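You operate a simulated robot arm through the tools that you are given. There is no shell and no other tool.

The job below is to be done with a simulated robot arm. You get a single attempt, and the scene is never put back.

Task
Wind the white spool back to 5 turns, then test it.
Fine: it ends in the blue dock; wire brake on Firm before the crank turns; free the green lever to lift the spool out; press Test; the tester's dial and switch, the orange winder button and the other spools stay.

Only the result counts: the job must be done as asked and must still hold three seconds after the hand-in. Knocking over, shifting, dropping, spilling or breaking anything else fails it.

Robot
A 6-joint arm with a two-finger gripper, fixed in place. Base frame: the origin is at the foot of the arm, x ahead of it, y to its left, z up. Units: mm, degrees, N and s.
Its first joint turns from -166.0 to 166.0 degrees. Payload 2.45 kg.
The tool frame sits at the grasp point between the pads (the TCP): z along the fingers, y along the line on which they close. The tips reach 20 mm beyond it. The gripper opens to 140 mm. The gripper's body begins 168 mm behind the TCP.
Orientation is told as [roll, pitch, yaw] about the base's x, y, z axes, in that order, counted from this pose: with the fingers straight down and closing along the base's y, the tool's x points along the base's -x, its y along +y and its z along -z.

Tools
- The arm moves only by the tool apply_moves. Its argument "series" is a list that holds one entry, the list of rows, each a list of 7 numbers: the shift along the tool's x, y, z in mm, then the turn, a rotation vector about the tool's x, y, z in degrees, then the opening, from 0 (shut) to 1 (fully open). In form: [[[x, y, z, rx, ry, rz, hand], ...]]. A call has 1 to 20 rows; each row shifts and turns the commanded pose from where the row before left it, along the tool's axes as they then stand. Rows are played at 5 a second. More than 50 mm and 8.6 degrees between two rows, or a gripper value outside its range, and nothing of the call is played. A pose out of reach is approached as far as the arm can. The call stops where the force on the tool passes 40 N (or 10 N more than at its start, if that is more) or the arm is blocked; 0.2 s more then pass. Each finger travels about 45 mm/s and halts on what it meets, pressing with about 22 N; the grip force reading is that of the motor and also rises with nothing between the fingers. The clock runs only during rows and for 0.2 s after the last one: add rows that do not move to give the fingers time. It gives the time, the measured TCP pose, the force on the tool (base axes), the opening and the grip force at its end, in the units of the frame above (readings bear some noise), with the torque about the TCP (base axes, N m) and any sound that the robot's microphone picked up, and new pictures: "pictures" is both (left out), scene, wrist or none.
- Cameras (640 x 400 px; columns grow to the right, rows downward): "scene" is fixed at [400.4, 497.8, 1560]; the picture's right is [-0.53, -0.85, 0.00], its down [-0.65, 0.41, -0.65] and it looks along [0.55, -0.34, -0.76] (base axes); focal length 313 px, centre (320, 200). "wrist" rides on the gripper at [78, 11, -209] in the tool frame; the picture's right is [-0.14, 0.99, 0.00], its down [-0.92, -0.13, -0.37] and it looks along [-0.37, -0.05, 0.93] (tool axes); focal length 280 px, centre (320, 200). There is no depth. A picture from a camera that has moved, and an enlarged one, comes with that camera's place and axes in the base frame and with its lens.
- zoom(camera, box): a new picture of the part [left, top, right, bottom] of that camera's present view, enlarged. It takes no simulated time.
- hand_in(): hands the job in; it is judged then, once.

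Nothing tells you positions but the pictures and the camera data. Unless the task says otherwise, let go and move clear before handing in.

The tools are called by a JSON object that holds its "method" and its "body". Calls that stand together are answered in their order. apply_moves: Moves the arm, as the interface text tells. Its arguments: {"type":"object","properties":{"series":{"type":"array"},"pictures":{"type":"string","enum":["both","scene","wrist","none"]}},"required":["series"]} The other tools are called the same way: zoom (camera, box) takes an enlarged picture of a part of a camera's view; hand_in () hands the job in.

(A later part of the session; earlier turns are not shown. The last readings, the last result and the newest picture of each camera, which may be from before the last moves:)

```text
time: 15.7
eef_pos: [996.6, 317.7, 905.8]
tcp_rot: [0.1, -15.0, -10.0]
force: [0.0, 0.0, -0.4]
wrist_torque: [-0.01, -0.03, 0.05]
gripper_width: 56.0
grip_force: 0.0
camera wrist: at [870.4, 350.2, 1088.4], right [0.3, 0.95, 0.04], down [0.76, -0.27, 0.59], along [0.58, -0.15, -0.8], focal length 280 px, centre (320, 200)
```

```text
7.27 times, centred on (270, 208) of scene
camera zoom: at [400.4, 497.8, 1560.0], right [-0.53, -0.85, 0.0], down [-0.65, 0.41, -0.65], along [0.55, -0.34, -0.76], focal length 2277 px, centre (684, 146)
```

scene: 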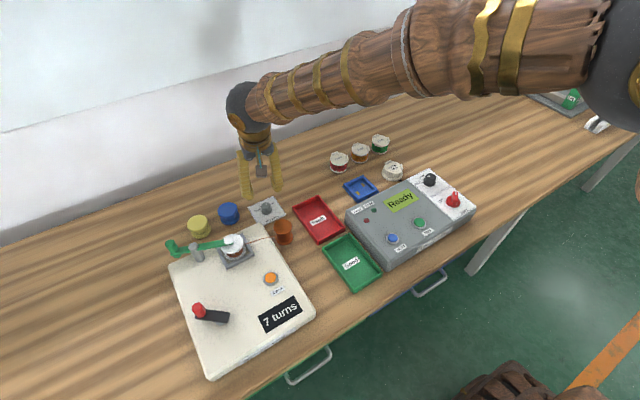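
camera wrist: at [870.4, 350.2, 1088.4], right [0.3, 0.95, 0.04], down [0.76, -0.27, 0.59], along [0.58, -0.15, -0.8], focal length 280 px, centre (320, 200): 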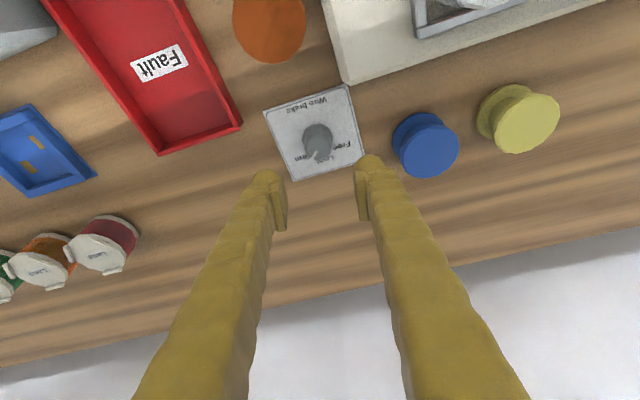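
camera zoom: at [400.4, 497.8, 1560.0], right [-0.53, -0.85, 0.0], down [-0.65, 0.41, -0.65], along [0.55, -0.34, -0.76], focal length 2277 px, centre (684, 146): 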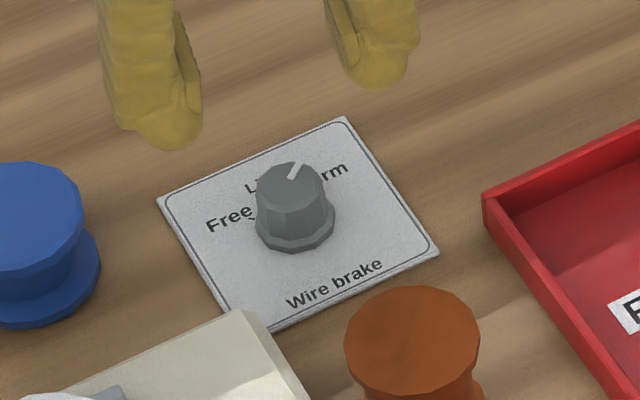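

The brake knob now points at Firm (about −50°, against its stop). Next I'll retreat, straighten the tool and move over the crank to find its pivot.

{"method": "apply_moves", "body": {"series": [[[-8.6, 0, -32.2, 0, 0, 0, 0.5], [-8.6, 0, -32.2, 0, 0, 0, 0.5], [-8.6, 0, -32.2, 0, 0, 0, 0.5], [0, 0, 0, 0, 7.5, 0, 0.5], [0, 0, 0, 0, 7.5, 0, 0.5], [0, 0, 0, 0, 0, -5, 0.5], [0, 0, 0, 0, 0, -5, 0.5], [31.4, 30.3, 0, 0, 0, 0, 0.6], [31.4, 30.3, 0, 0, 0, 0, 0.7], [31.4, 30.3, 0, 0, 0, 0, 0.8], [31.4, 30.3, 0, 0, 0, 0, 0.8], [31.4, 30.3, 0, 0, 0, 0, 0.8], [31.4, 30.3, 0, 0, 0, 0, 0.8], [31.4, 30.3, 0, 0, 0, 0, 0.8], [31.4, 30.3, 0, 0, 0, 0, 0.8], [0, 0, 0, 0, 0, 0, 0.8]]]}}

{"method": "zoom", "body": {"camera": "wrist", "box": [220, 60, 420, 200]}}

{"method": "zoom", "body": {"camera": "scene", "box": [160, 220, 320, 380]}}

```text
time: 19.1
eef_pos: [748.3, 559.6, 1006.3]
tcp_rot: [0.1, 0.0, -0.1]
force: [0.1, -0.1, 0.9]
wrist_torque: [0.01, 0.03, -0.02]
gripper_width: 111.9
grip_force: 0.0
camera wrist: at [668.6, 569.1, 1215.5], right [0.14, 0.99, 0.0], down [0.92, -0.13, 0.37], along [0.37, -0.05, -0.93], focal length 280 px, centre (320, 200)
```

scene: 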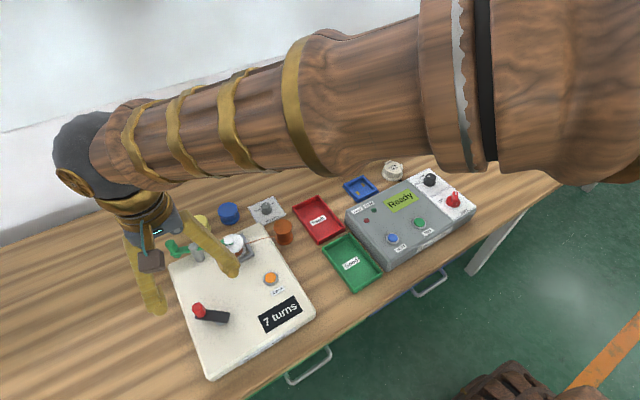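
wrist: 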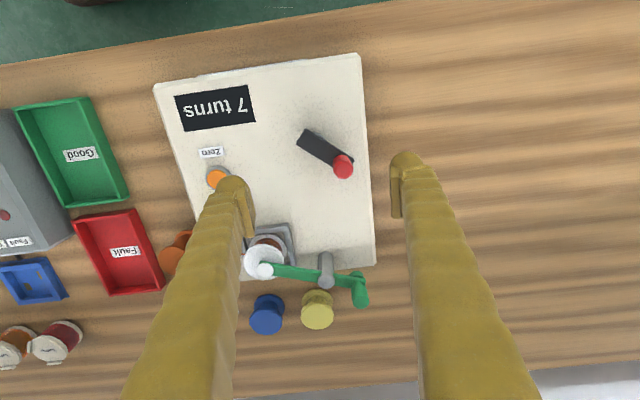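

```text
2.86 times, centred on (320, 130) of wrist
camera zoom: at [668.6, 569.1, 1215.5], right [0.14, 0.99, 0.0], down [0.92, -0.13, 0.37], along [0.37, -0.05, -0.93], focal length 801 px, centre (320, 400)
```

zoom: 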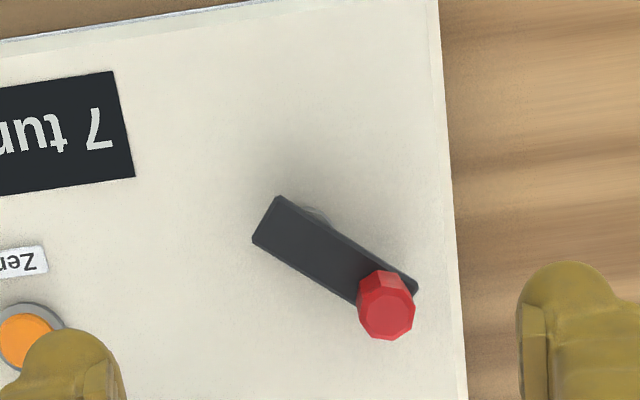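

```text
2.50 times, centred on (240, 300) of scene
camera zoom: at [400.4, 497.8, 1560.0], right [-0.53, -0.85, 0.0], down [-0.65, 0.41, -0.65], along [0.55, -0.34, -0.76], focal length 783 px, centre (520, -50)
```

zoom: 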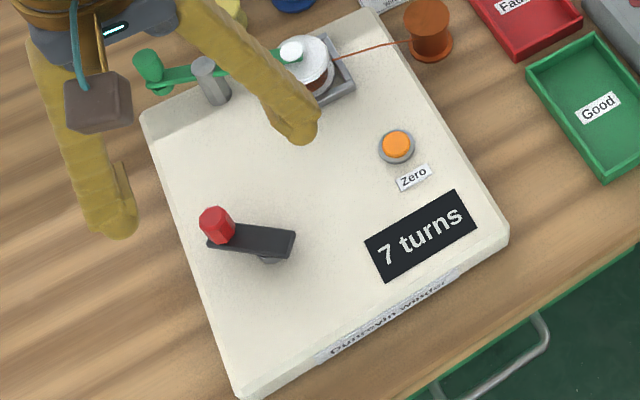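

{"method": "zoom", "body": {"camera": "wrist", "box": [280, 115, 370, 190]}}

{"method": "zoom", "body": {"camera": "scene", "box": [180, 290, 245, 335]}}

```text
5.33 times, centred on (325, 152) of wrist
camera zoom: at [668.6, 569.1, 1215.5], right [0.14, 0.99, 0.0], down [0.92, -0.13, 0.37], along [0.37, -0.05, -0.93], focal length 1495 px, centre (293, 453)
```

zoom: 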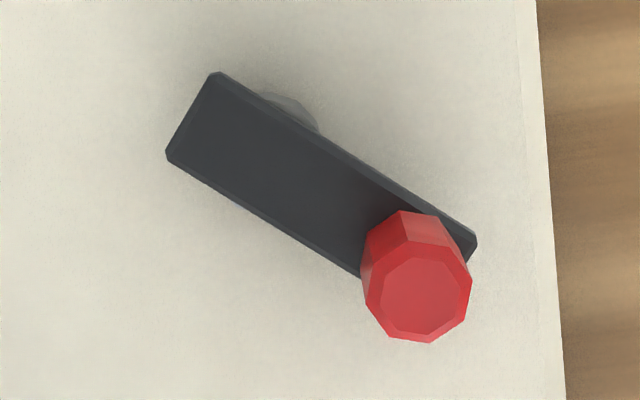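

```text
8.89 times, centred on (212, 312) of scene
camera zoom: at [400.4, 497.8, 1560.0], right [-0.53, -0.85, 0.0], down [-0.65, 0.41, -0.65], along [0.55, -0.34, -0.76], focal length 2783 px, centre (1276, -800)
```

zoom: 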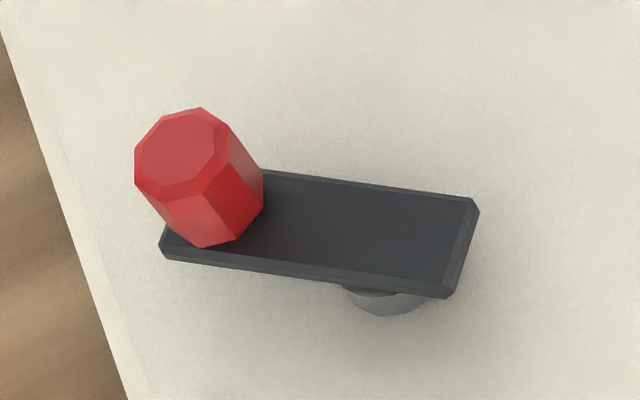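

The crank arm runs at about 49° from x, its pivot looks close to (733, 549), and the red knob is at (761, 583, top ~897). I'll lower the open gripper around the red knob.

{"method": "apply_moves", "body": {"series": [[[-4.4, 8, 28, 0, 0, 0, 0.6], [-4.4, 8, 28, 0, 0, 0, 0.5], [-4.4, 7.9, 28, 0, 0, 0, 0.45], [0, 0, 10, 0, 0, 0, 0.45], [0, 0, 0, 0, 0, 0, 0.45]]]}}

{"method": "zoom", "body": {"camera": "wrist", "box": [240, 100, 400, 220]}}

{"method": "zoom", "body": {"camera": "scene", "box": [160, 260, 260, 340]}}

```text
time: 20.2
eef_pos: [760.6, 587.0, 912.5]
tcp_rot: [0.0, 0.0, -0.1]
force: [-1.0, 0.0, -0.6]
wrist_torque: [0.0, 0.01, 0.0]
gripper_width: 62.9
grip_force: 0.1
camera wrist: at [681.2, 595.8, 1122.1], right [0.14, 0.99, 0.0], down [0.92, -0.13, 0.37], along [0.37, -0.05, -0.93], focal length 280 px, centre (320, 200)
```

scene: 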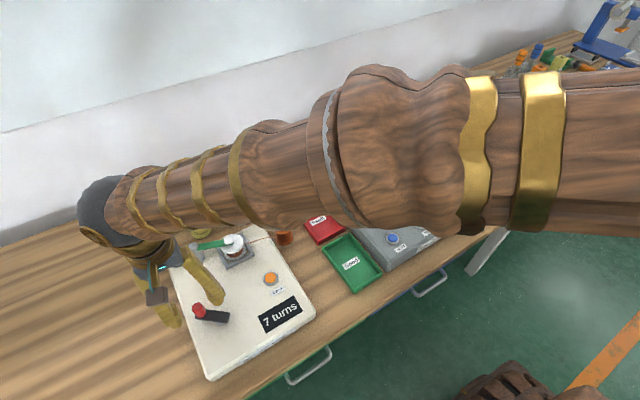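
wrist: 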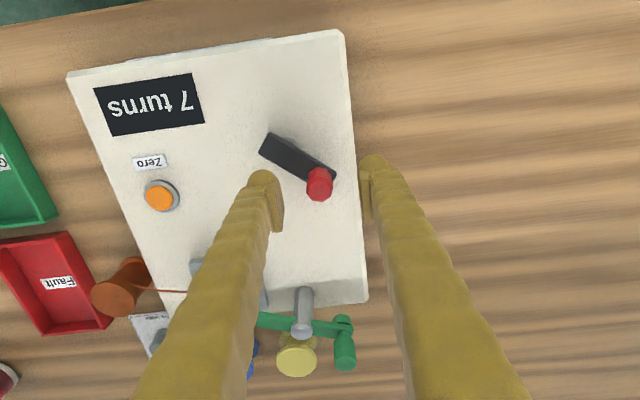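

```text
3.33 times, centred on (320, 160) of wrist
camera zoom: at [681.2, 595.8, 1122.1], right [0.14, 0.99, 0.0], down [0.92, -0.13, 0.37], along [0.37, -0.05, -0.93], focal length 935 px, centre (320, 333)
```

zoom: 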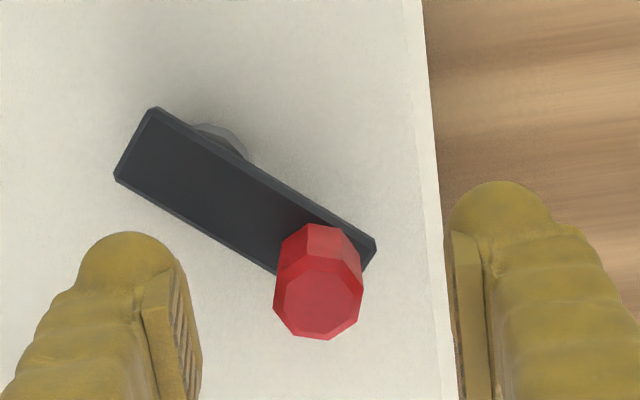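

```text
5.00 times, centred on (210, 300) of scene
camera zoom: at [400.4, 497.8, 1560.0], right [-0.53, -0.85, 0.0], down [-0.65, 0.41, -0.65], along [0.55, -0.34, -0.76], focal length 1565 px, centre (870, -300)
```

zoom: 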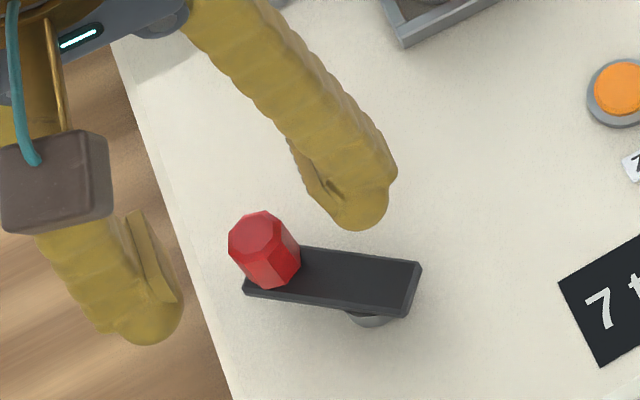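

{"method": "apply_moves", "body": {"series": [[[0, 0, 14, 0, 0, 0, 0.45], [0, 0, 13, 0, 0, 0, 0.45], [0, 0, 0, 0, 0, 0, 0.3], [0, 0, 0, 0, 0, 0, 0.2], [0, 0, 0, 0, 0, 0, 0.12], [0, 0, 0, 0, 0, 0, 0.1], [0, 0, 0, 0, 0, 0, 0.1]]]}}

{"method": "zoom", "body": {"camera": "wrist", "box": [240, 100, 400, 220]}}

```text
time: 21.9
eef_pos: [762.0, 584.8, 887.8]
tcp_rot: [0.1, -0.1, -0.1]
force: [1.9, 3.0, 0.7]
wrist_torque: [0.07, 0.01, -0.01]
gripper_width: 22.5
grip_force: 44.8
camera wrist: at [682.5, 594.6, 1095.5], right [0.14, 0.99, 0.0], down [0.92, -0.13, 0.37], along [0.37, -0.05, -0.93], focal length 280 px, centre (320, 200)
```

scene: 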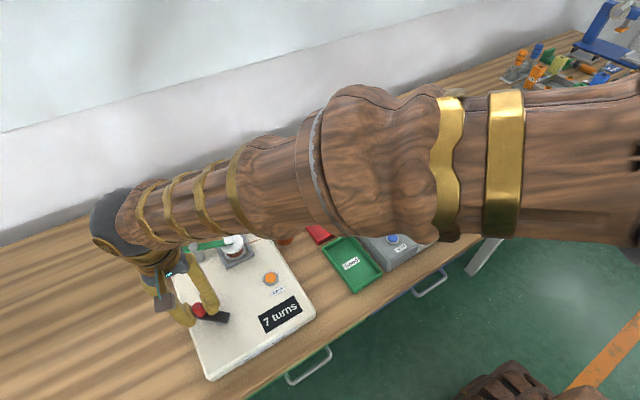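
wrist: 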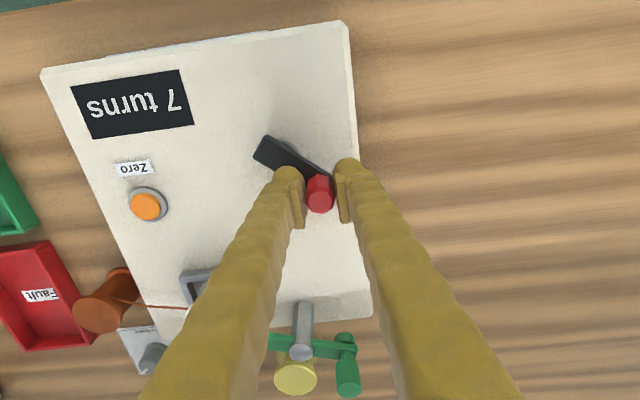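

```text
3.33 times, centred on (320, 160) of wrist
camera zoom: at [682.5, 594.6, 1095.5], right [0.14, 0.99, 0.0], down [0.92, -0.13, 0.37], along [0.37, -0.05, -0.93], focal length 935 px, centre (320, 333)
```

zoom: 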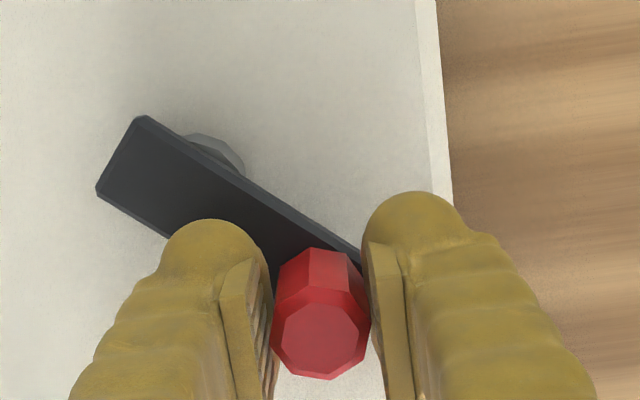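

The red knob is gripped and the display is visible. I'll try a small counter-clockwise step and watch the force.

{"method": "apply_moves", "body": {"series": [[[3.12, 2.39, 0, 0, 0, 0, 0.1], [3.31, 2.11, 0, 0, 0, 0, 0.1], [3.48, 1.81, 0, 0, 0, 0, 0.1], [3.63, 1.51, 0, 0, 0, 0, 0.1], [0, 0, 0, 0, 0, 0, 0.1]]], "pictures": "wrist"}}

{"method": "zoom", "body": {"camera": "wrist", "box": [60, 60, 400, 240]}}

```text
time: 23.1
eef_pos: [747.7, 592.0, 885.0]
tcp_rot: [0.0, 0.0, 0.0]
force: [2.3, -19.5, 12.2]
wrist_torque: [-0.28, -0.28, 0.29]
gripper_width: 22.8
grip_force: 45.1
camera wrist: at [668.3, 602.3, 1094.2], right [0.14, 0.99, 0.0], down [0.92, -0.13, 0.37], along [0.37, -0.05, -0.93], focal length 280 px, centre (320, 200)
```

wrist: 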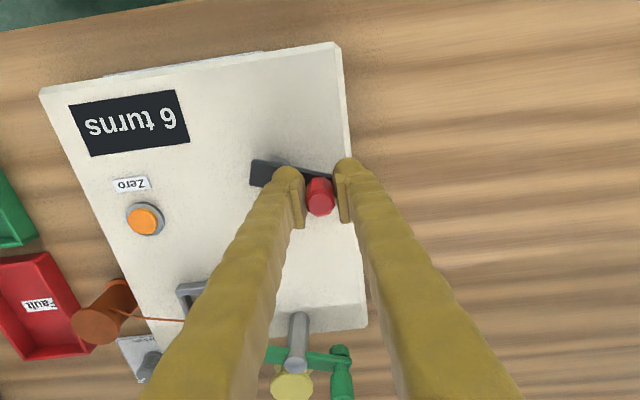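

```text
1.88 times, centred on (230, 150) of wrist
camera zoom: at [668.3, 602.3, 1094.2], right [0.14, 0.99, 0.0], down [0.92, -0.13, 0.37], along [0.37, -0.05, -0.93], focal length 528 px, centre (489, 294)
```

zoom: 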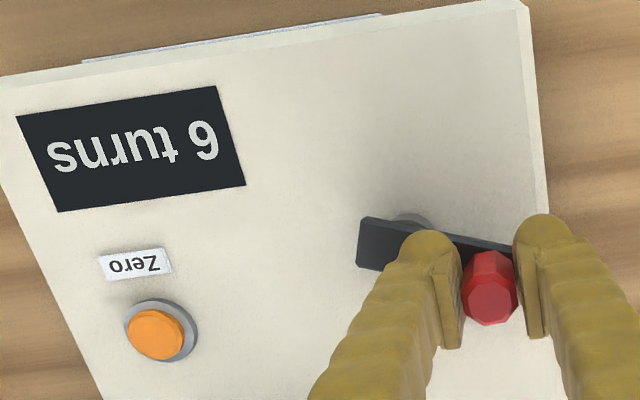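

The display dropped to "6" after about 20° counter-clockwise, so this direction unwinds. The force shows my path is slightly too far out, so I'll correct it, raise a few mm and carry on in small steps while watching the display.

{"method": "apply_moves", "body": {"series": [[[0.37, -1.36, -3, 0, 0, 0, 0.1], [3.84, 0.85, 0, 0, 0, 0, 0.1], [3.89, 0.51, 0, 0, 0, 0, 0.1], [3.92, 0.17, 0, 0, 0, 0, 0.1], [3.92, -0.17, 0, 0, 0, 0, 0.1], [0, 0, 0, 0, 0, 0, 0.1]]], "pictures": "wrist"}}

{"method": "zoom", "body": {"camera": "wrist", "box": [60, 60, 400, 240]}}

```text
time: 24.4
eef_pos: [731.5, 593.8, 889.1]
tcp_rot: [0.2, -0.1, 0.1]
force: [2.4, 25.8, -16.8]
wrist_torque: [0.23, -0.18, 0.15]
gripper_width: 22.6
grip_force: 44.6
camera wrist: at [651.4, 604.2, 1097.6], right [0.14, 0.99, 0.0], down [0.92, -0.13, 0.37], along [0.37, -0.05, -0.93], focal length 280 px, centre (320, 200)
```

wrist: 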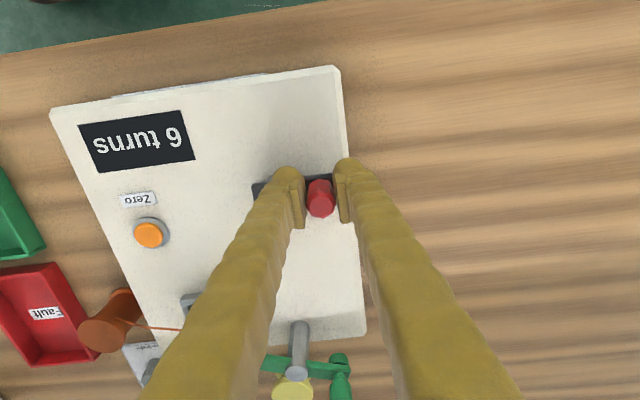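

```text
1.88 times, centred on (230, 150) of wrist
camera zoom: at [651.4, 604.2, 1097.6], right [0.14, 0.99, 0.0], down [0.92, -0.13, 0.37], along [0.37, -0.05, -0.93], focal length 528 px, centre (489, 294)
```

zoom: 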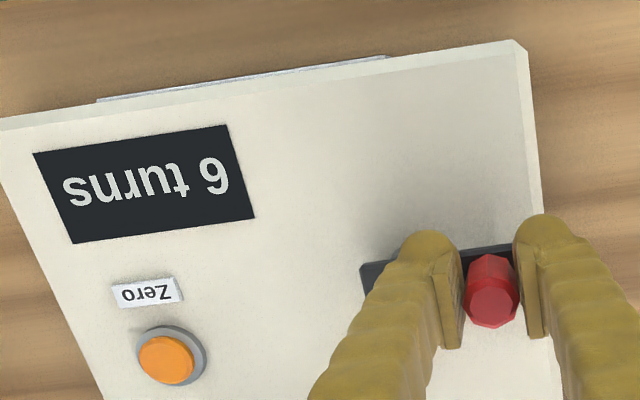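

{"method": "apply_moves", "body": {"series": [[[6.11, 1.02, 1.7, 0, 0, 0, 0.1], [6.1, -1.52, 0, 0, 0, 0, 0.1], [5.82, -2.35, 0, 0, 0, 0, 0.1], [0, 0, 0, 0, 0, 0, 0.1]]], "pictures": "wrist"}}

{"method": "zoom", "body": {"camera": "wrist", "box": [60, 60, 400, 240]}}

```text
time: 25.4
eef_pos: [712.1, 591.2, 887.4]
tcp_rot: [0.1, -0.1, 0.1]
force: [-10.5, 25.4, 27.7]
wrist_torque: [0.34, -0.15, 0.21]
gripper_width: 22.7
grip_force: 44.4
camera wrist: at [632.5, 601.2, 1096.4], right [0.14, 0.99, 0.0], down [0.92, -0.13, 0.37], along [0.37, -0.05, -0.93], focal length 280 px, centre (320, 200)
```

wrist: 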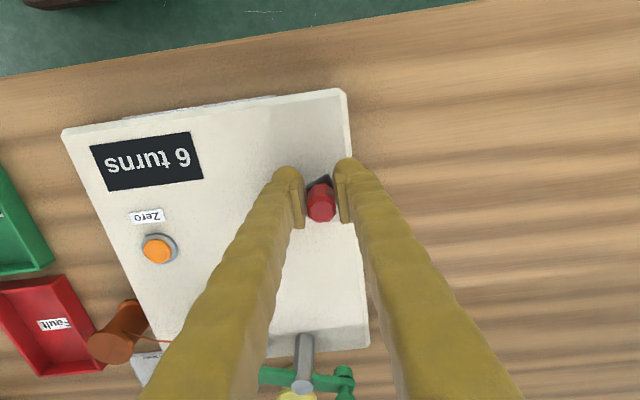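

```text
1.88 times, centred on (230, 150) of wrist
camera zoom: at [632.5, 601.2, 1096.4], right [0.14, 0.99, 0.0], down [0.92, -0.13, 0.37], along [0.37, -0.05, -0.93], focal length 528 px, centre (489, 294)
```

zoom: 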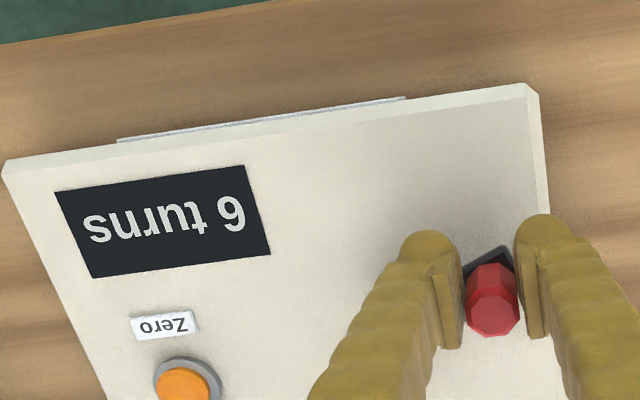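

{"method": "zoom", "body": {"camera": "scene", "box": [160, 260, 260, 340]}}

{"method": "zoom", "body": {"camera": "wrist", "box": [270, 120, 370, 220]}}

```text
5.00 times, centred on (210, 300) of scene
camera zoom: at [400.4, 497.8, 1560.0], right [-0.53, -0.85, 0.0], down [-0.65, 0.41, -0.65], along [0.55, -0.34, -0.76], focal length 1565 px, centre (870, -300)
```

zoom: 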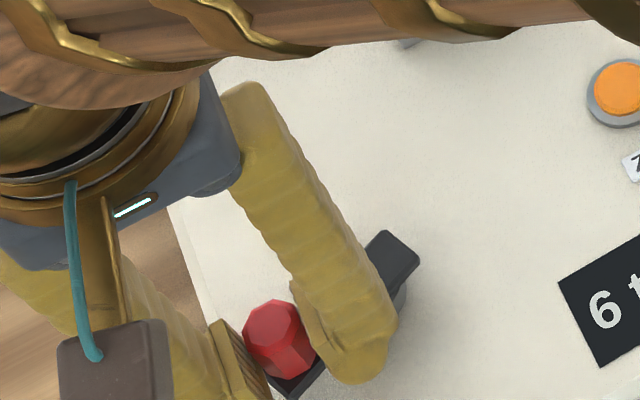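

```text
4.00 times, centred on (320, 170) of wrist
camera zoom: at [632.5, 601.2, 1096.4], right [0.14, 0.99, 0.0], down [0.92, -0.13, 0.37], along [0.37, -0.05, -0.93], focal length 1122 px, centre (320, 320)
```

zoom: 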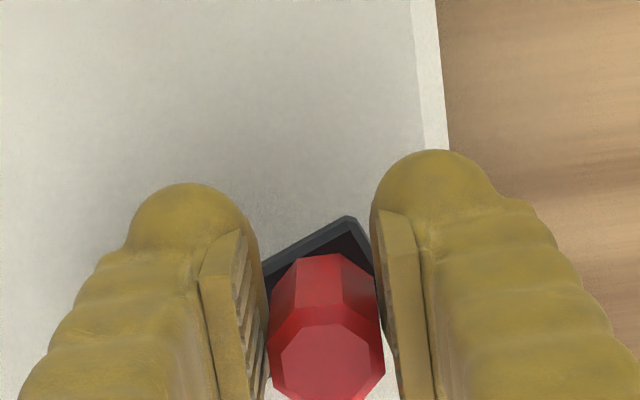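

The knob was rolling between the pads. The visuals fit a pivot at (734, 549.5) with radius 45, and the crank now at about 115°. I'll release, rise, close the fingers and push the knob round from behind, using them as a peg.

{"method": "apply_moves", "body": {"series": [[[0, 0, 0, 0, 0, 0, 0.3], [0, 0, 0, 0, 0, 0, 0.45], [0, 0, 0, 0, 0, 0, 0.45], [0, 0, -22, 0, 0, 0, 0.45], [0, 0, -23, 0, 0, 0, 0.45], [-19, 0.7, 0, 0, 0, 0, 0.3], [-19, 0.7, 0, 0, 0, 0, 0.0], [0, 0, 0, 0, 0, 0, 0.0], [0, 0, 0, 0, 0, 0, 0.0], [0, 0, 0, 0, 0, 0, 0.0]]]}}

{"method": "zoom", "body": {"camera": "wrist", "box": [220, 60, 420, 220]}}

{"method": "zoom", "body": {"camera": "scene", "box": [160, 260, 260, 340]}}

```text
time: 27.6
eef_pos: [750.5, 591.1, 932.7]
tcp_rot: [0.1, 0.0, -0.1]
force: [-0.2, 0.5, 0.6]
wrist_torque: [-0.01, 0.02, 0.02]
gripper_width: 0.0
grip_force: 22.5
camera wrist: at [671.4, 600.8, 1140.5], right [0.14, 0.99, 0.0], down [0.92, -0.13, 0.37], along [0.37, -0.05, -0.93], focal length 280 px, centre (320, 200)
```

scene: 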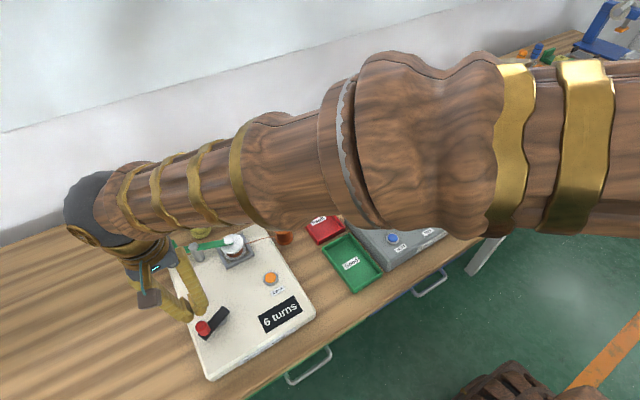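
wrist: 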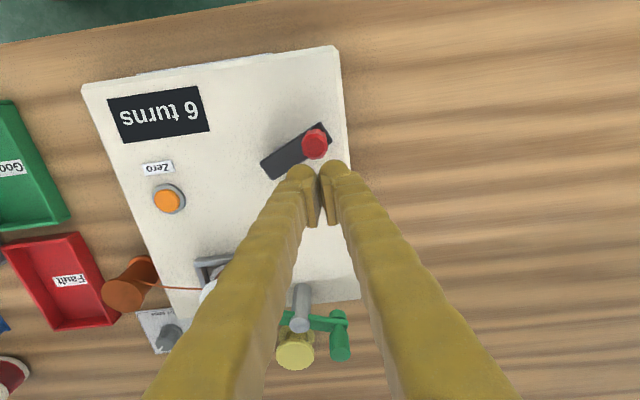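

```text
2.50 times, centred on (320, 140) of wrist
camera zoom: at [671.4, 600.8, 1140.5], right [0.14, 0.99, 0.0], down [0.92, -0.13, 0.37], along [0.37, -0.05, -0.93], focal length 701 px, centre (320, 350)
```

zoom: 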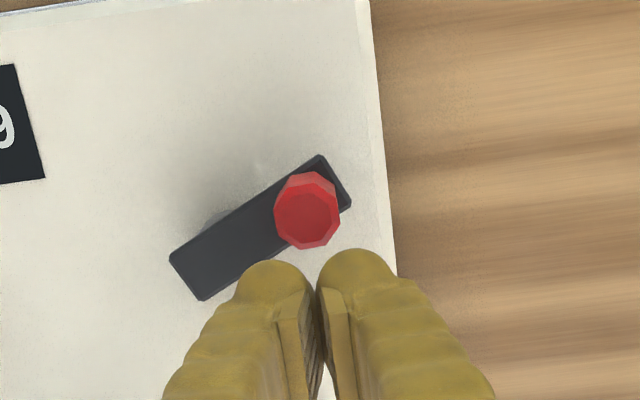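

```text
5.00 times, centred on (210, 300) of scene
camera zoom: at [400.4, 497.8, 1560.0], right [-0.53, -0.85, 0.0], down [-0.65, 0.41, -0.65], along [0.55, -0.34, -0.76], focal length 1565 px, centre (870, -300)
```

zoom: 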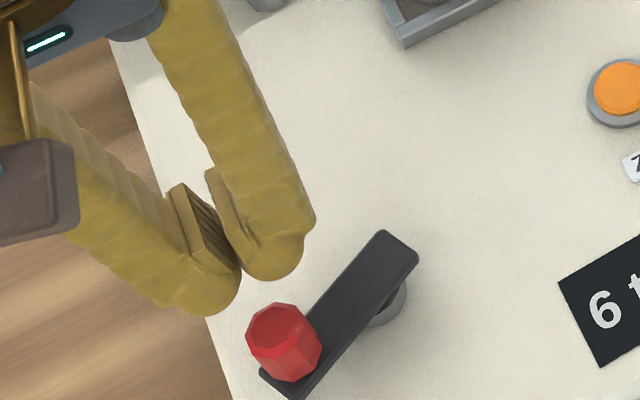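

{"method": "apply_moves", "body": {"series": [[[-6, 0, 0, 0, 0, 0, 0], [0, 0, 15, 0, 0, 0, 0], [0, 0, 15, 0, 0, 0, 0], [0, 0, 15, 0, 0, 0, 0], [6.24, -0.28, 0, 0, 0, 0, 0], [5.97, 1.94, 0, 0, 0, 0, 0], [6.19, 1.09, 0, 0, 0, 0, 0], [6.27, 0.22, 0, 0, 0, 0, 0], [6.24, -0.65, 0, 0, 0, 0, 0], [0, 0, 0, 0, 0, 0, 0]]]}}

{"method": "zoom", "body": {"camera": "wrist", "box": [220, 60, 420, 220]}}

{"method": "zoom", "body": {"camera": "scene", "box": [160, 260, 310, 360]}}

```text
time: 29.9
eef_pos: [724.8, 593.8, 885.7]
tcp_rot: [0.2, 0.0, -0.2]
force: [0.1, -0.1, 0.0]
wrist_torque: [-0.01, 0.02, 0.03]
gripper_width: 0.0
grip_force: 21.8
camera wrist: at [646.2, 603.5, 1094.9], right [0.14, 0.99, 0.0], down [0.92, -0.13, 0.37], along [0.37, -0.05, -0.93], focal length 280 px, centre (320, 200)
```

scene: 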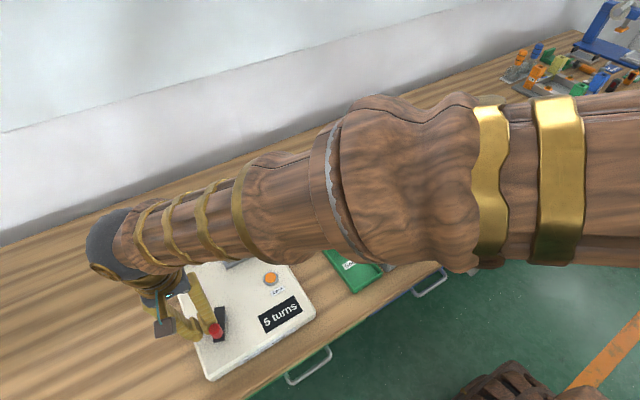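
wrist: 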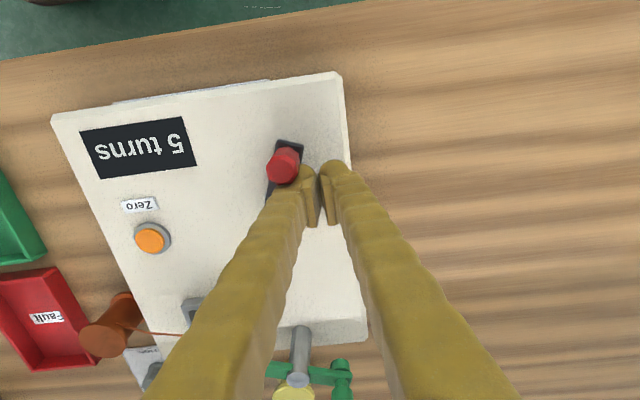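

```text
2.50 times, centred on (320, 140) of wrist
camera zoom: at [646.2, 603.5, 1094.9], right [0.14, 0.99, 0.0], down [0.92, -0.13, 0.37], along [0.37, -0.05, -0.93], focal length 701 px, centre (320, 350)
```

zoom: 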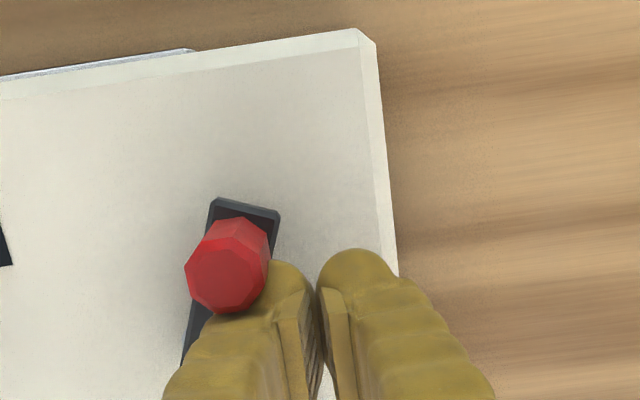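

```text
4.00 times, centred on (235, 310) of scene
camera zoom: at [400.4, 497.8, 1560.0], right [-0.53, -0.85, 0.0], down [-0.65, 0.41, -0.65], along [0.55, -0.34, -0.76], focal length 1252 px, centre (660, -240)
```

zoom: 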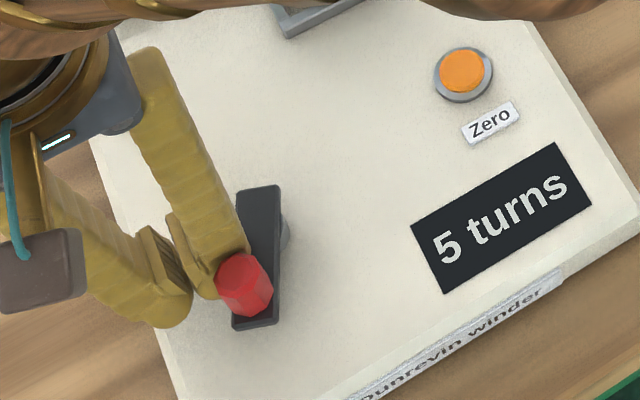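

The display already reads "5 turns" at roughly 108° of crank rotation, so the crank is geared and counts more than one turn per revolution. The refined fit is pivot (736, 552.7) and radius 40. I'll move on in very small steps to see where within "5" I am.

{"method": "apply_moves", "body": {"series": [[[3.4, -1.1, 0, 0, 0, 0, 0], [2.0, -0.65, 0, 0, 0, 0, 0], [0, 0, 0, 0, 0, 0, 0]]]}}

{"method": "zoom", "body": {"camera": "scene", "box": [160, 260, 310, 360]}}

```text
time: 30.8
eef_pos: [722.4, 591.1, 887.1]
tcp_rot: [0.1, -0.2, -0.1]
force: [7.5, -3.1, -2.4]
wrist_torque: [0.08, 0.0, 0.17]
gripper_width: 0.0
grip_force: 22.4
stopped in row 3: the force on the tool passed its limit at 41 N (the readings are from after the stop); the commanded pose is now the measured one
camera wrist: at [642.8, 600.7, 1095.5], right [0.14, 0.99, 0.0], down [0.92, -0.13, 0.37], along [0.37, -0.05, -0.93], focal length 280 px, centre (320, 200)
```

scene: 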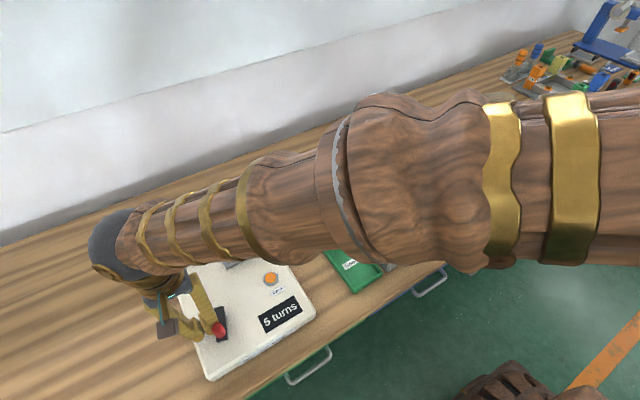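
wrist: 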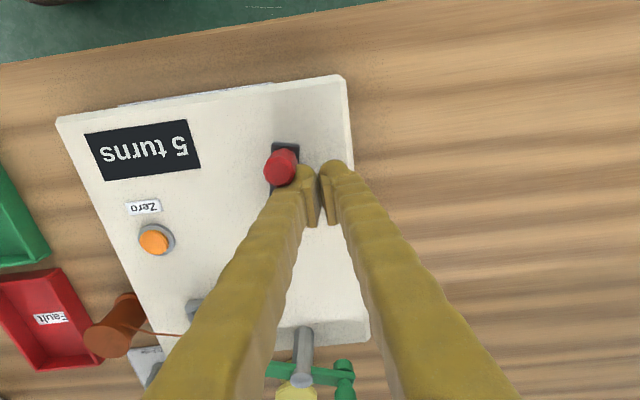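

```text
4.00 times, centred on (235, 310) of scene
camera zoom: at [400.4, 497.8, 1560.0], right [-0.53, -0.85, 0.0], down [-0.65, 0.41, -0.65], along [0.55, -0.34, -0.76], focal length 1252 px, centre (660, -240)
```

zoom: 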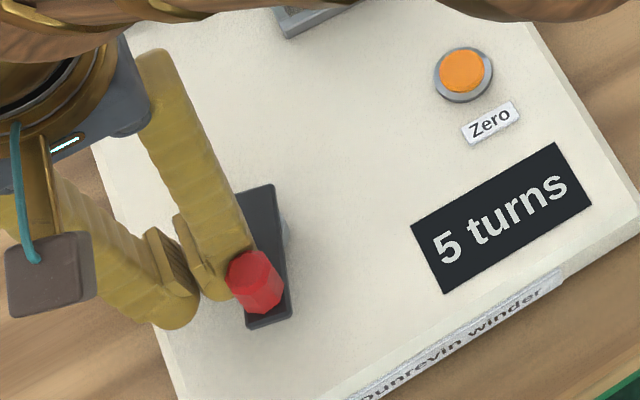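

{"method": "apply_moves", "body": {"series": [[[1.4, -0.7, 0, 0, 0, 0, 0], [0, 0, 0, 0, 0, 0, 0]]], "pictures": "scene"}}

{"method": "zoom", "body": {"camera": "scene", "box": [160, 260, 310, 360]}}

{"method": "zoom", "body": {"camera": "wrist", "box": [240, 100, 360, 220]}}

```text
time: 31.4
eef_pos: [721.2, 591.7, 886.9]
tcp_rot: [0.2, -0.2, -0.1]
force: [34.3, -9.6, -2.3]
wrist_torque: [0.15, 0.29, 1.03]
gripper_width: 0.0
grip_force: 22.2
```

scene: 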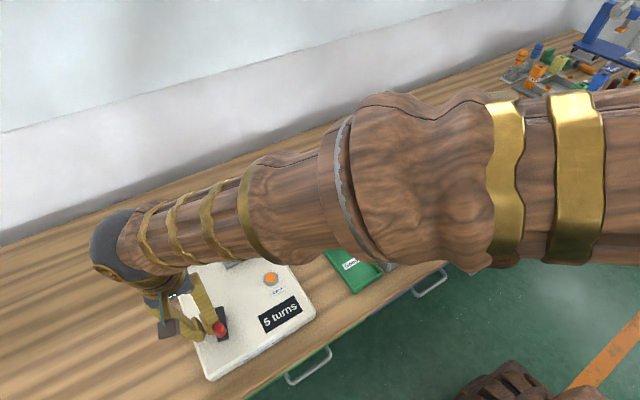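

```text
4.00 times, centred on (235, 310) of scene
camera zoom: at [400.4, 497.8, 1560.0], right [-0.53, -0.85, 0.0], down [-0.65, 0.41, -0.65], along [0.55, -0.34, -0.76], focal length 1252 px, centre (660, -240)
```

zoom: 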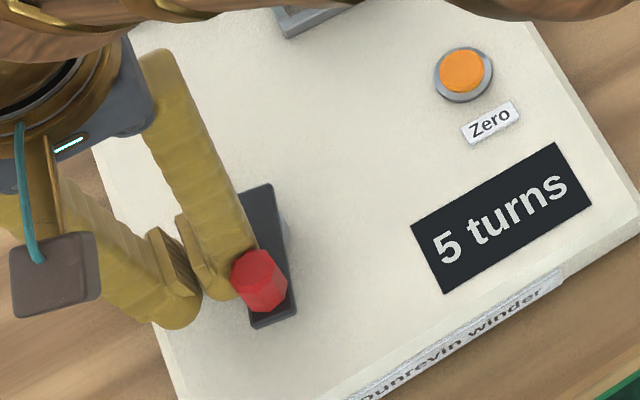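

```text
3.33 times, centred on (300, 160) of wrist
camera zoom: at [641.9, 599.5, 1095.5], right [0.14, 0.99, 0.0], down [0.92, -0.13, 0.37], along [0.37, -0.05, -0.93], focal length 935 px, centre (387, 333)
```

zoom: 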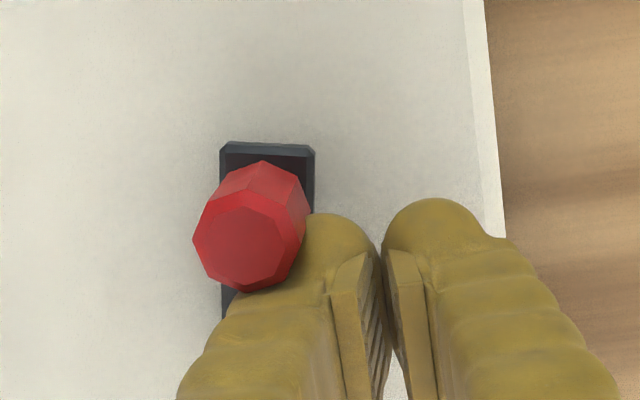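

The peg was jamming against the knob's side, since the push there was nearly radial. I'll move it round to the +y side of the knob and push along −y instead.

{"method": "apply_moves", "body": {"series": [[[-3, 7, 0, 0, 0, 0, 0], [0, 7, 0, 0, 0, 0, 0], [12.5, 0, 0, 0, 0, 0, 0], [12.5, 0, 0, 0, 0, 0, 0], [0, -4, 0, 0, 0, 0, 0], [0, -4, 0, 0, 0, 0, 0], [0, 0, 0, 0, 0, 0, 0]]]}}

{"method": "zoom", "body": {"camera": "scene", "box": [160, 260, 310, 360]}}

{"method": "zoom", "body": {"camera": "wrist", "box": [240, 100, 360, 220]}}

```text
time: 33.0
eef_pos: [698.9, 596.5, 887.0]
tcp_rot: [0.1, -0.3, 0.0]
force: [0.6, 0.4, -0.5]
wrist_torque: [-0.03, 0.0, 0.0]
gripper_width: 0.0
grip_force: 22.1
camera wrist: at [619.2, 605.7, 1095.1], right [0.14, 0.99, 0.0], down [0.92, -0.13, 0.37], along [0.37, -0.05, -0.93], focal length 280 px, centre (320, 200)
```

scene: 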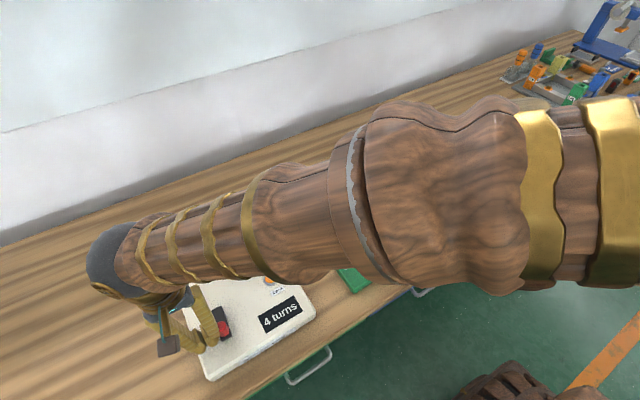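
wrist: 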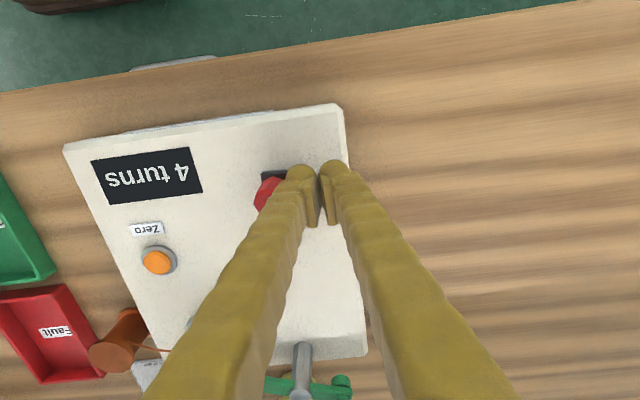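

```text
4.00 times, centred on (235, 310) of scene
camera zoom: at [400.4, 497.8, 1560.0], right [-0.53, -0.85, 0.0], down [-0.65, 0.41, -0.65], along [0.55, -0.34, -0.76], focal length 1252 px, centre (660, -240)
```

zoom: 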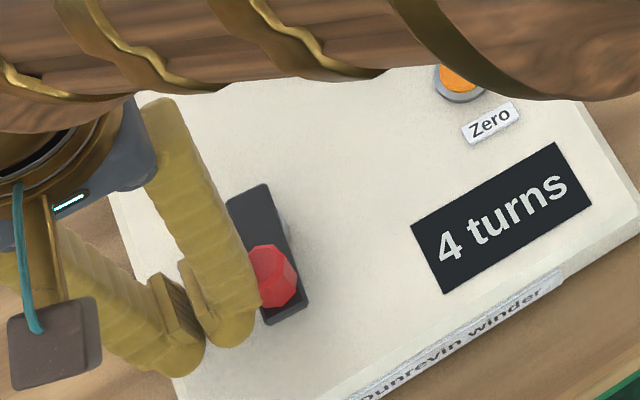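

```text
3.33 times, centred on (300, 160) of wrist
camera zoom: at [619.2, 605.7, 1095.1], right [0.14, 0.99, 0.0], down [0.92, -0.13, 0.37], along [0.37, -0.05, -0.93], focal length 935 px, centre (387, 333)
```

zoom: 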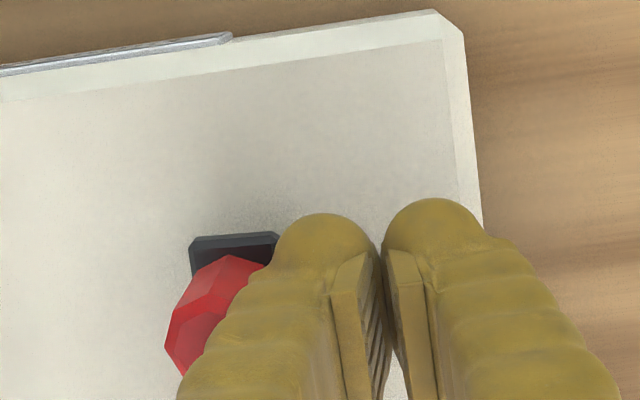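

The count went one too far, to 4; the 5→4 change happens near a crank angle of 170°. I'll lift, straddle the knob with a loose open grip, and nudge it back clockwise to settle well inside "5".

{"method": "apply_moves", "body": {"series": [[[0, 3, -22, 0, 0, 0, 0], [0, 0, -24, 0, 0, 0, 0.2], [0, -20, 0, 0, 0, 0, 0.45], [0, -20, 0, 0, 0, 0, 0.45], [0, 0, 0, 0, 0, 0, 0.45], [0, 0, 0, 0, 0, 0, 0.45]]]}}

{"method": "zoom", "body": {"camera": "scene", "box": [160, 260, 310, 360]}}

{"method": "zoom", "body": {"camera": "wrist", "box": [220, 80, 420, 240]}}

```text
time: 34.4
eef_pos: [698.2, 557.7, 934.4]
tcp_rot: [0.1, -0.1, -0.1]
force: [0.3, 0.2, 0.3]
wrist_torque: [0.01, 0.01, 0.01]
gripper_width: 63.2
grip_force: 0.1
camera wrist: at [619.4, 567.7, 1142.3], right [0.14, 0.99, 0.0], down [0.92, -0.13, 0.37], along [0.37, -0.05, -0.93], focal length 280 px, centre (320, 200)
```

scene: 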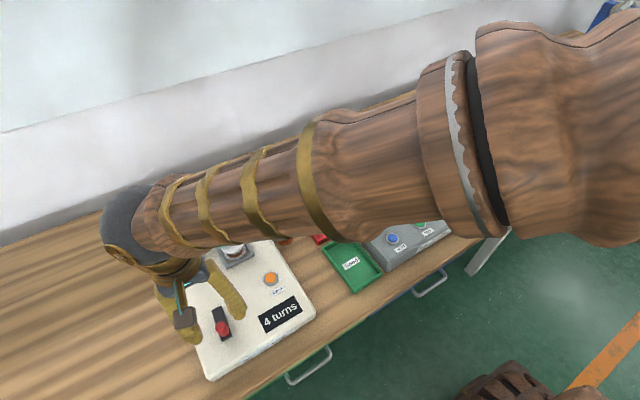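
wrist: 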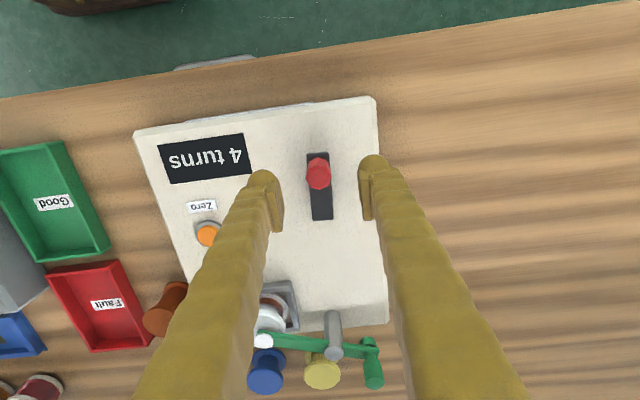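

```text
4.00 times, centred on (235, 310) of scene
camera zoom: at [400.4, 497.8, 1560.0], right [-0.53, -0.85, 0.0], down [-0.65, 0.41, -0.65], along [0.55, -0.34, -0.76], focal length 1252 px, centre (660, -240)
```

zoom: 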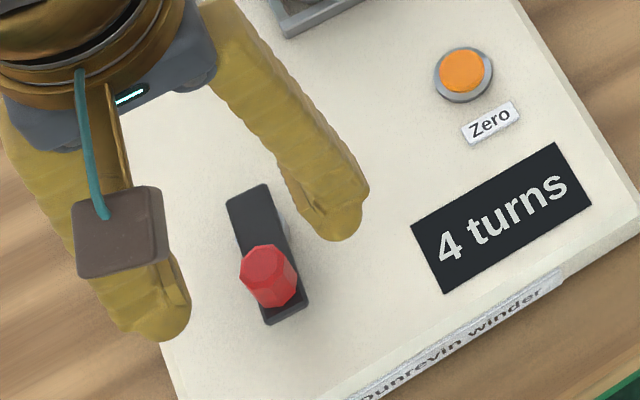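

```text
2.50 times, centred on (320, 160) of wrist
camera zoom: at [619.4, 567.7, 1142.3], right [0.14, 0.99, 0.0], down [0.92, -0.13, 0.37], along [0.37, -0.05, -0.93], focal length 701 px, centre (320, 300)
```

zoom: 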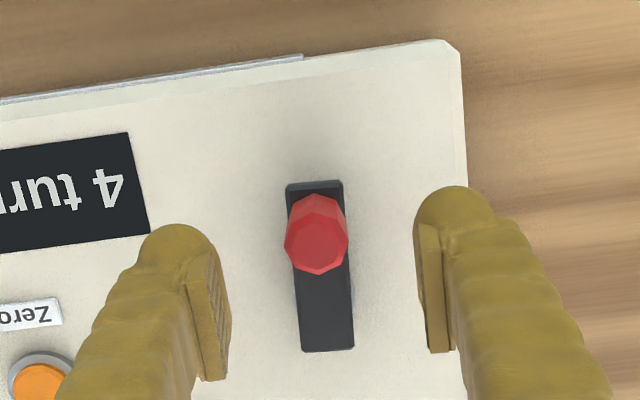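

{"method": "apply_moves", "body": {"series": [[[0, 0, 16, 0, 0, 0, 0.45], [0, 0, 16, 0, 0, 0, 0.45], [0, 0, 15, 0, 0, 0, 0.4], [0, 0, 0, 0, 0, 0, 0.3], [0, 0, 0, 0, 0, 0, 0.27], [0, 0, 0, 0, 0, 0, 0.27]]]}}

{"method": "zoom", "body": {"camera": "wrist", "box": [120, 80, 420, 240]}}

```text
time: 35.8
eef_pos: [697.9, 558.9, 886.8]
tcp_rot: [0.2, -0.2, 0.0]
force: [0.6, -0.3, -0.9]
wrist_torque: [0.0, 0.01, 0.01]
gripper_width: 37.7
grip_force: 0.0
camera wrist: at [618.5, 568.1, 1094.7], right [0.14, 0.99, 0.0], down [0.92, -0.13, 0.37], along [0.37, -0.05, -0.93], focal length 280 px, centre (320, 200)
```

scene: 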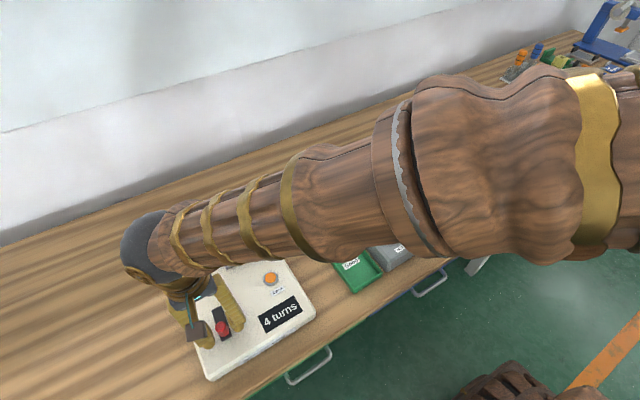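
wrist: 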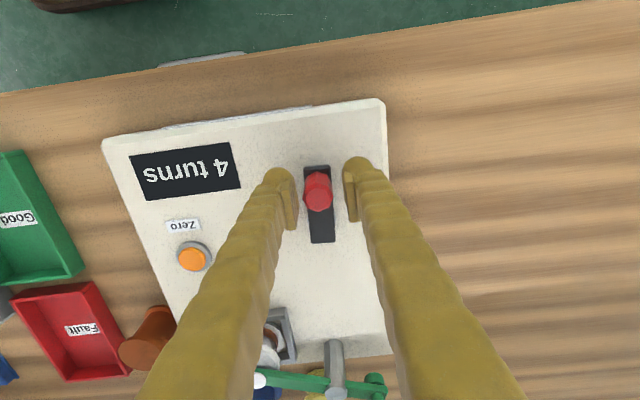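

```text
2.13 times, centred on (270, 160) of wrist
camera zoom: at [618.5, 568.1, 1094.7], right [0.14, 0.99, 0.0], down [0.92, -0.13, 0.37], along [0.37, -0.05, -0.93], focal length 598 px, centre (427, 285)
```

zoom: 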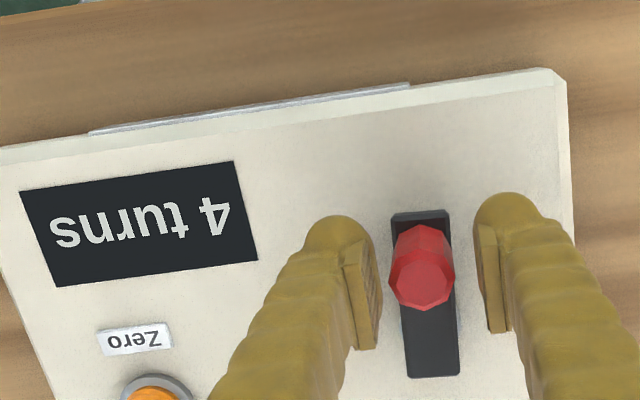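

{"method": "apply_moves", "body": {"series": [[[0, 3, 0, 0, 0, 0, 0.27], [0, 3, 0, 0, 0, 0, 0.27], [0, 2, 0, 0, 0, 0, 0.27], [0, 0, 0, 0, 0, 0, 0.27]]], "pictures": "wrist"}}

{"method": "zoom", "body": {"camera": "wrist", "box": [120, 80, 420, 240]}}

```text
time: 36.8
eef_pos: [698.1, 568.2, 886.0]
tcp_rot: [0.0, -0.2, -0.1]
force: [-0.3, -1.2, -0.3]
wrist_torque: [0.01, 0.01, 0.0]
gripper_width: 38.0
grip_force: 0.2
camera wrist: at [618.8, 577.3, 1093.8], right [0.14, 0.99, 0.0], down [0.92, -0.13, 0.37], along [0.37, -0.05, -0.93], focal length 280 px, centre (320, 200)
```

wrist: 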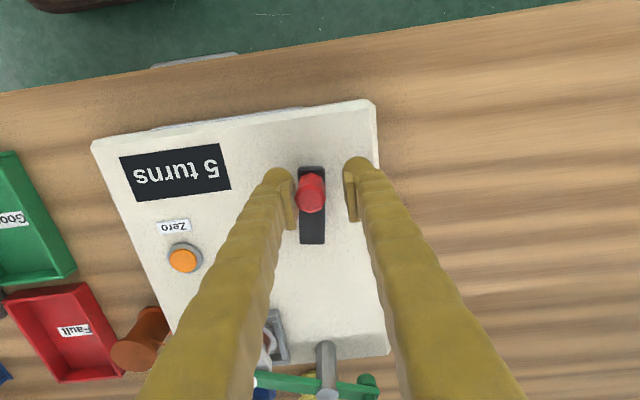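

```text
2.13 times, centred on (270, 160) of wrist
camera zoom: at [618.8, 577.3, 1093.8], right [0.14, 0.99, 0.0], down [0.92, -0.13, 0.37], along [0.37, -0.05, -0.93], focal length 598 px, centre (427, 285)
```

zoom: 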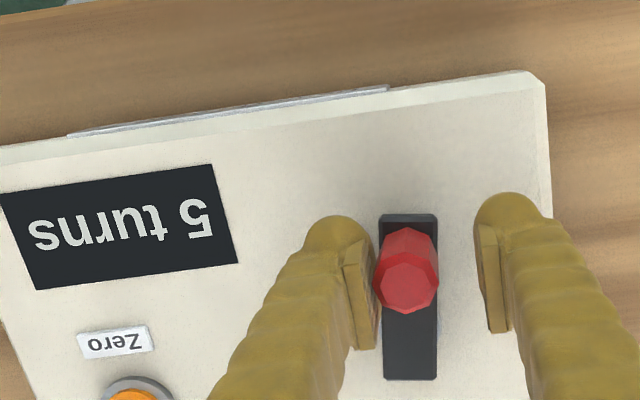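

{"method": "apply_moves", "body": {"series": [[[-0.6, 3.2, 0, 0, 0, 0, 0.27], [-0.8, 3.2, 0, 0, 0, 0, 0.27], [-1, 3.2, 0, 0, 0, 0, 0.27], [-1.2, 3.2, 0, 0, 0, 0, 0.27], [0, 0, 0, 0, 0, 0, 0.27]]], "pictures": "wrist"}}

{"method": "zoom", "body": {"camera": "wrist", "box": [120, 80, 420, 240]}}

```text
time: 38.0
eef_pos: [701.7, 579.9, 885.6]
tcp_rot: [0.1, -0.3, 0.0]
force: [0.0, -0.8, 0.5]
wrist_torque: [-0.01, 0.02, 0.0]
gripper_width: 38.2
grip_force: 0.1
camera wrist: at [622.2, 589.3, 1094.3], right [0.14, 0.99, 0.0], down [0.92, -0.13, 0.37], along [0.37, -0.05, -0.93], focal length 280 px, centre (320, 200)
```

wrist: 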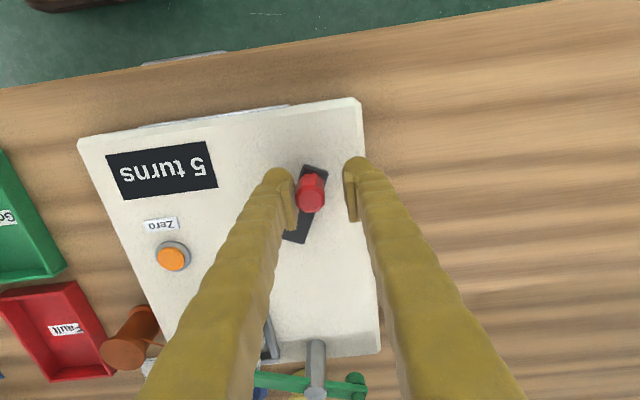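

```text
2.13 times, centred on (270, 160) of wrist
camera zoom: at [622.2, 589.3, 1094.3], right [0.14, 0.99, 0.0], down [0.92, -0.13, 0.37], along [0.37, -0.05, -0.93], focal length 598 px, centre (427, 285)
```

zoom: 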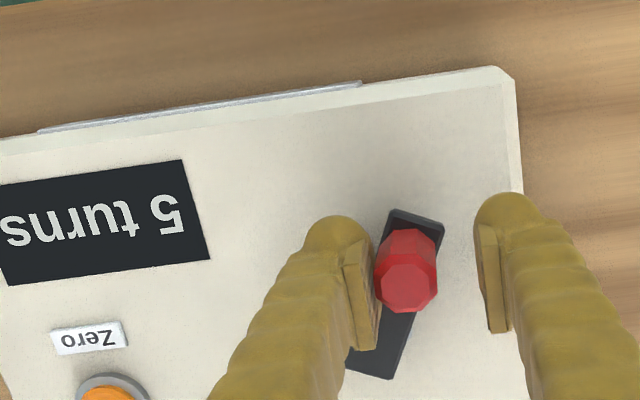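

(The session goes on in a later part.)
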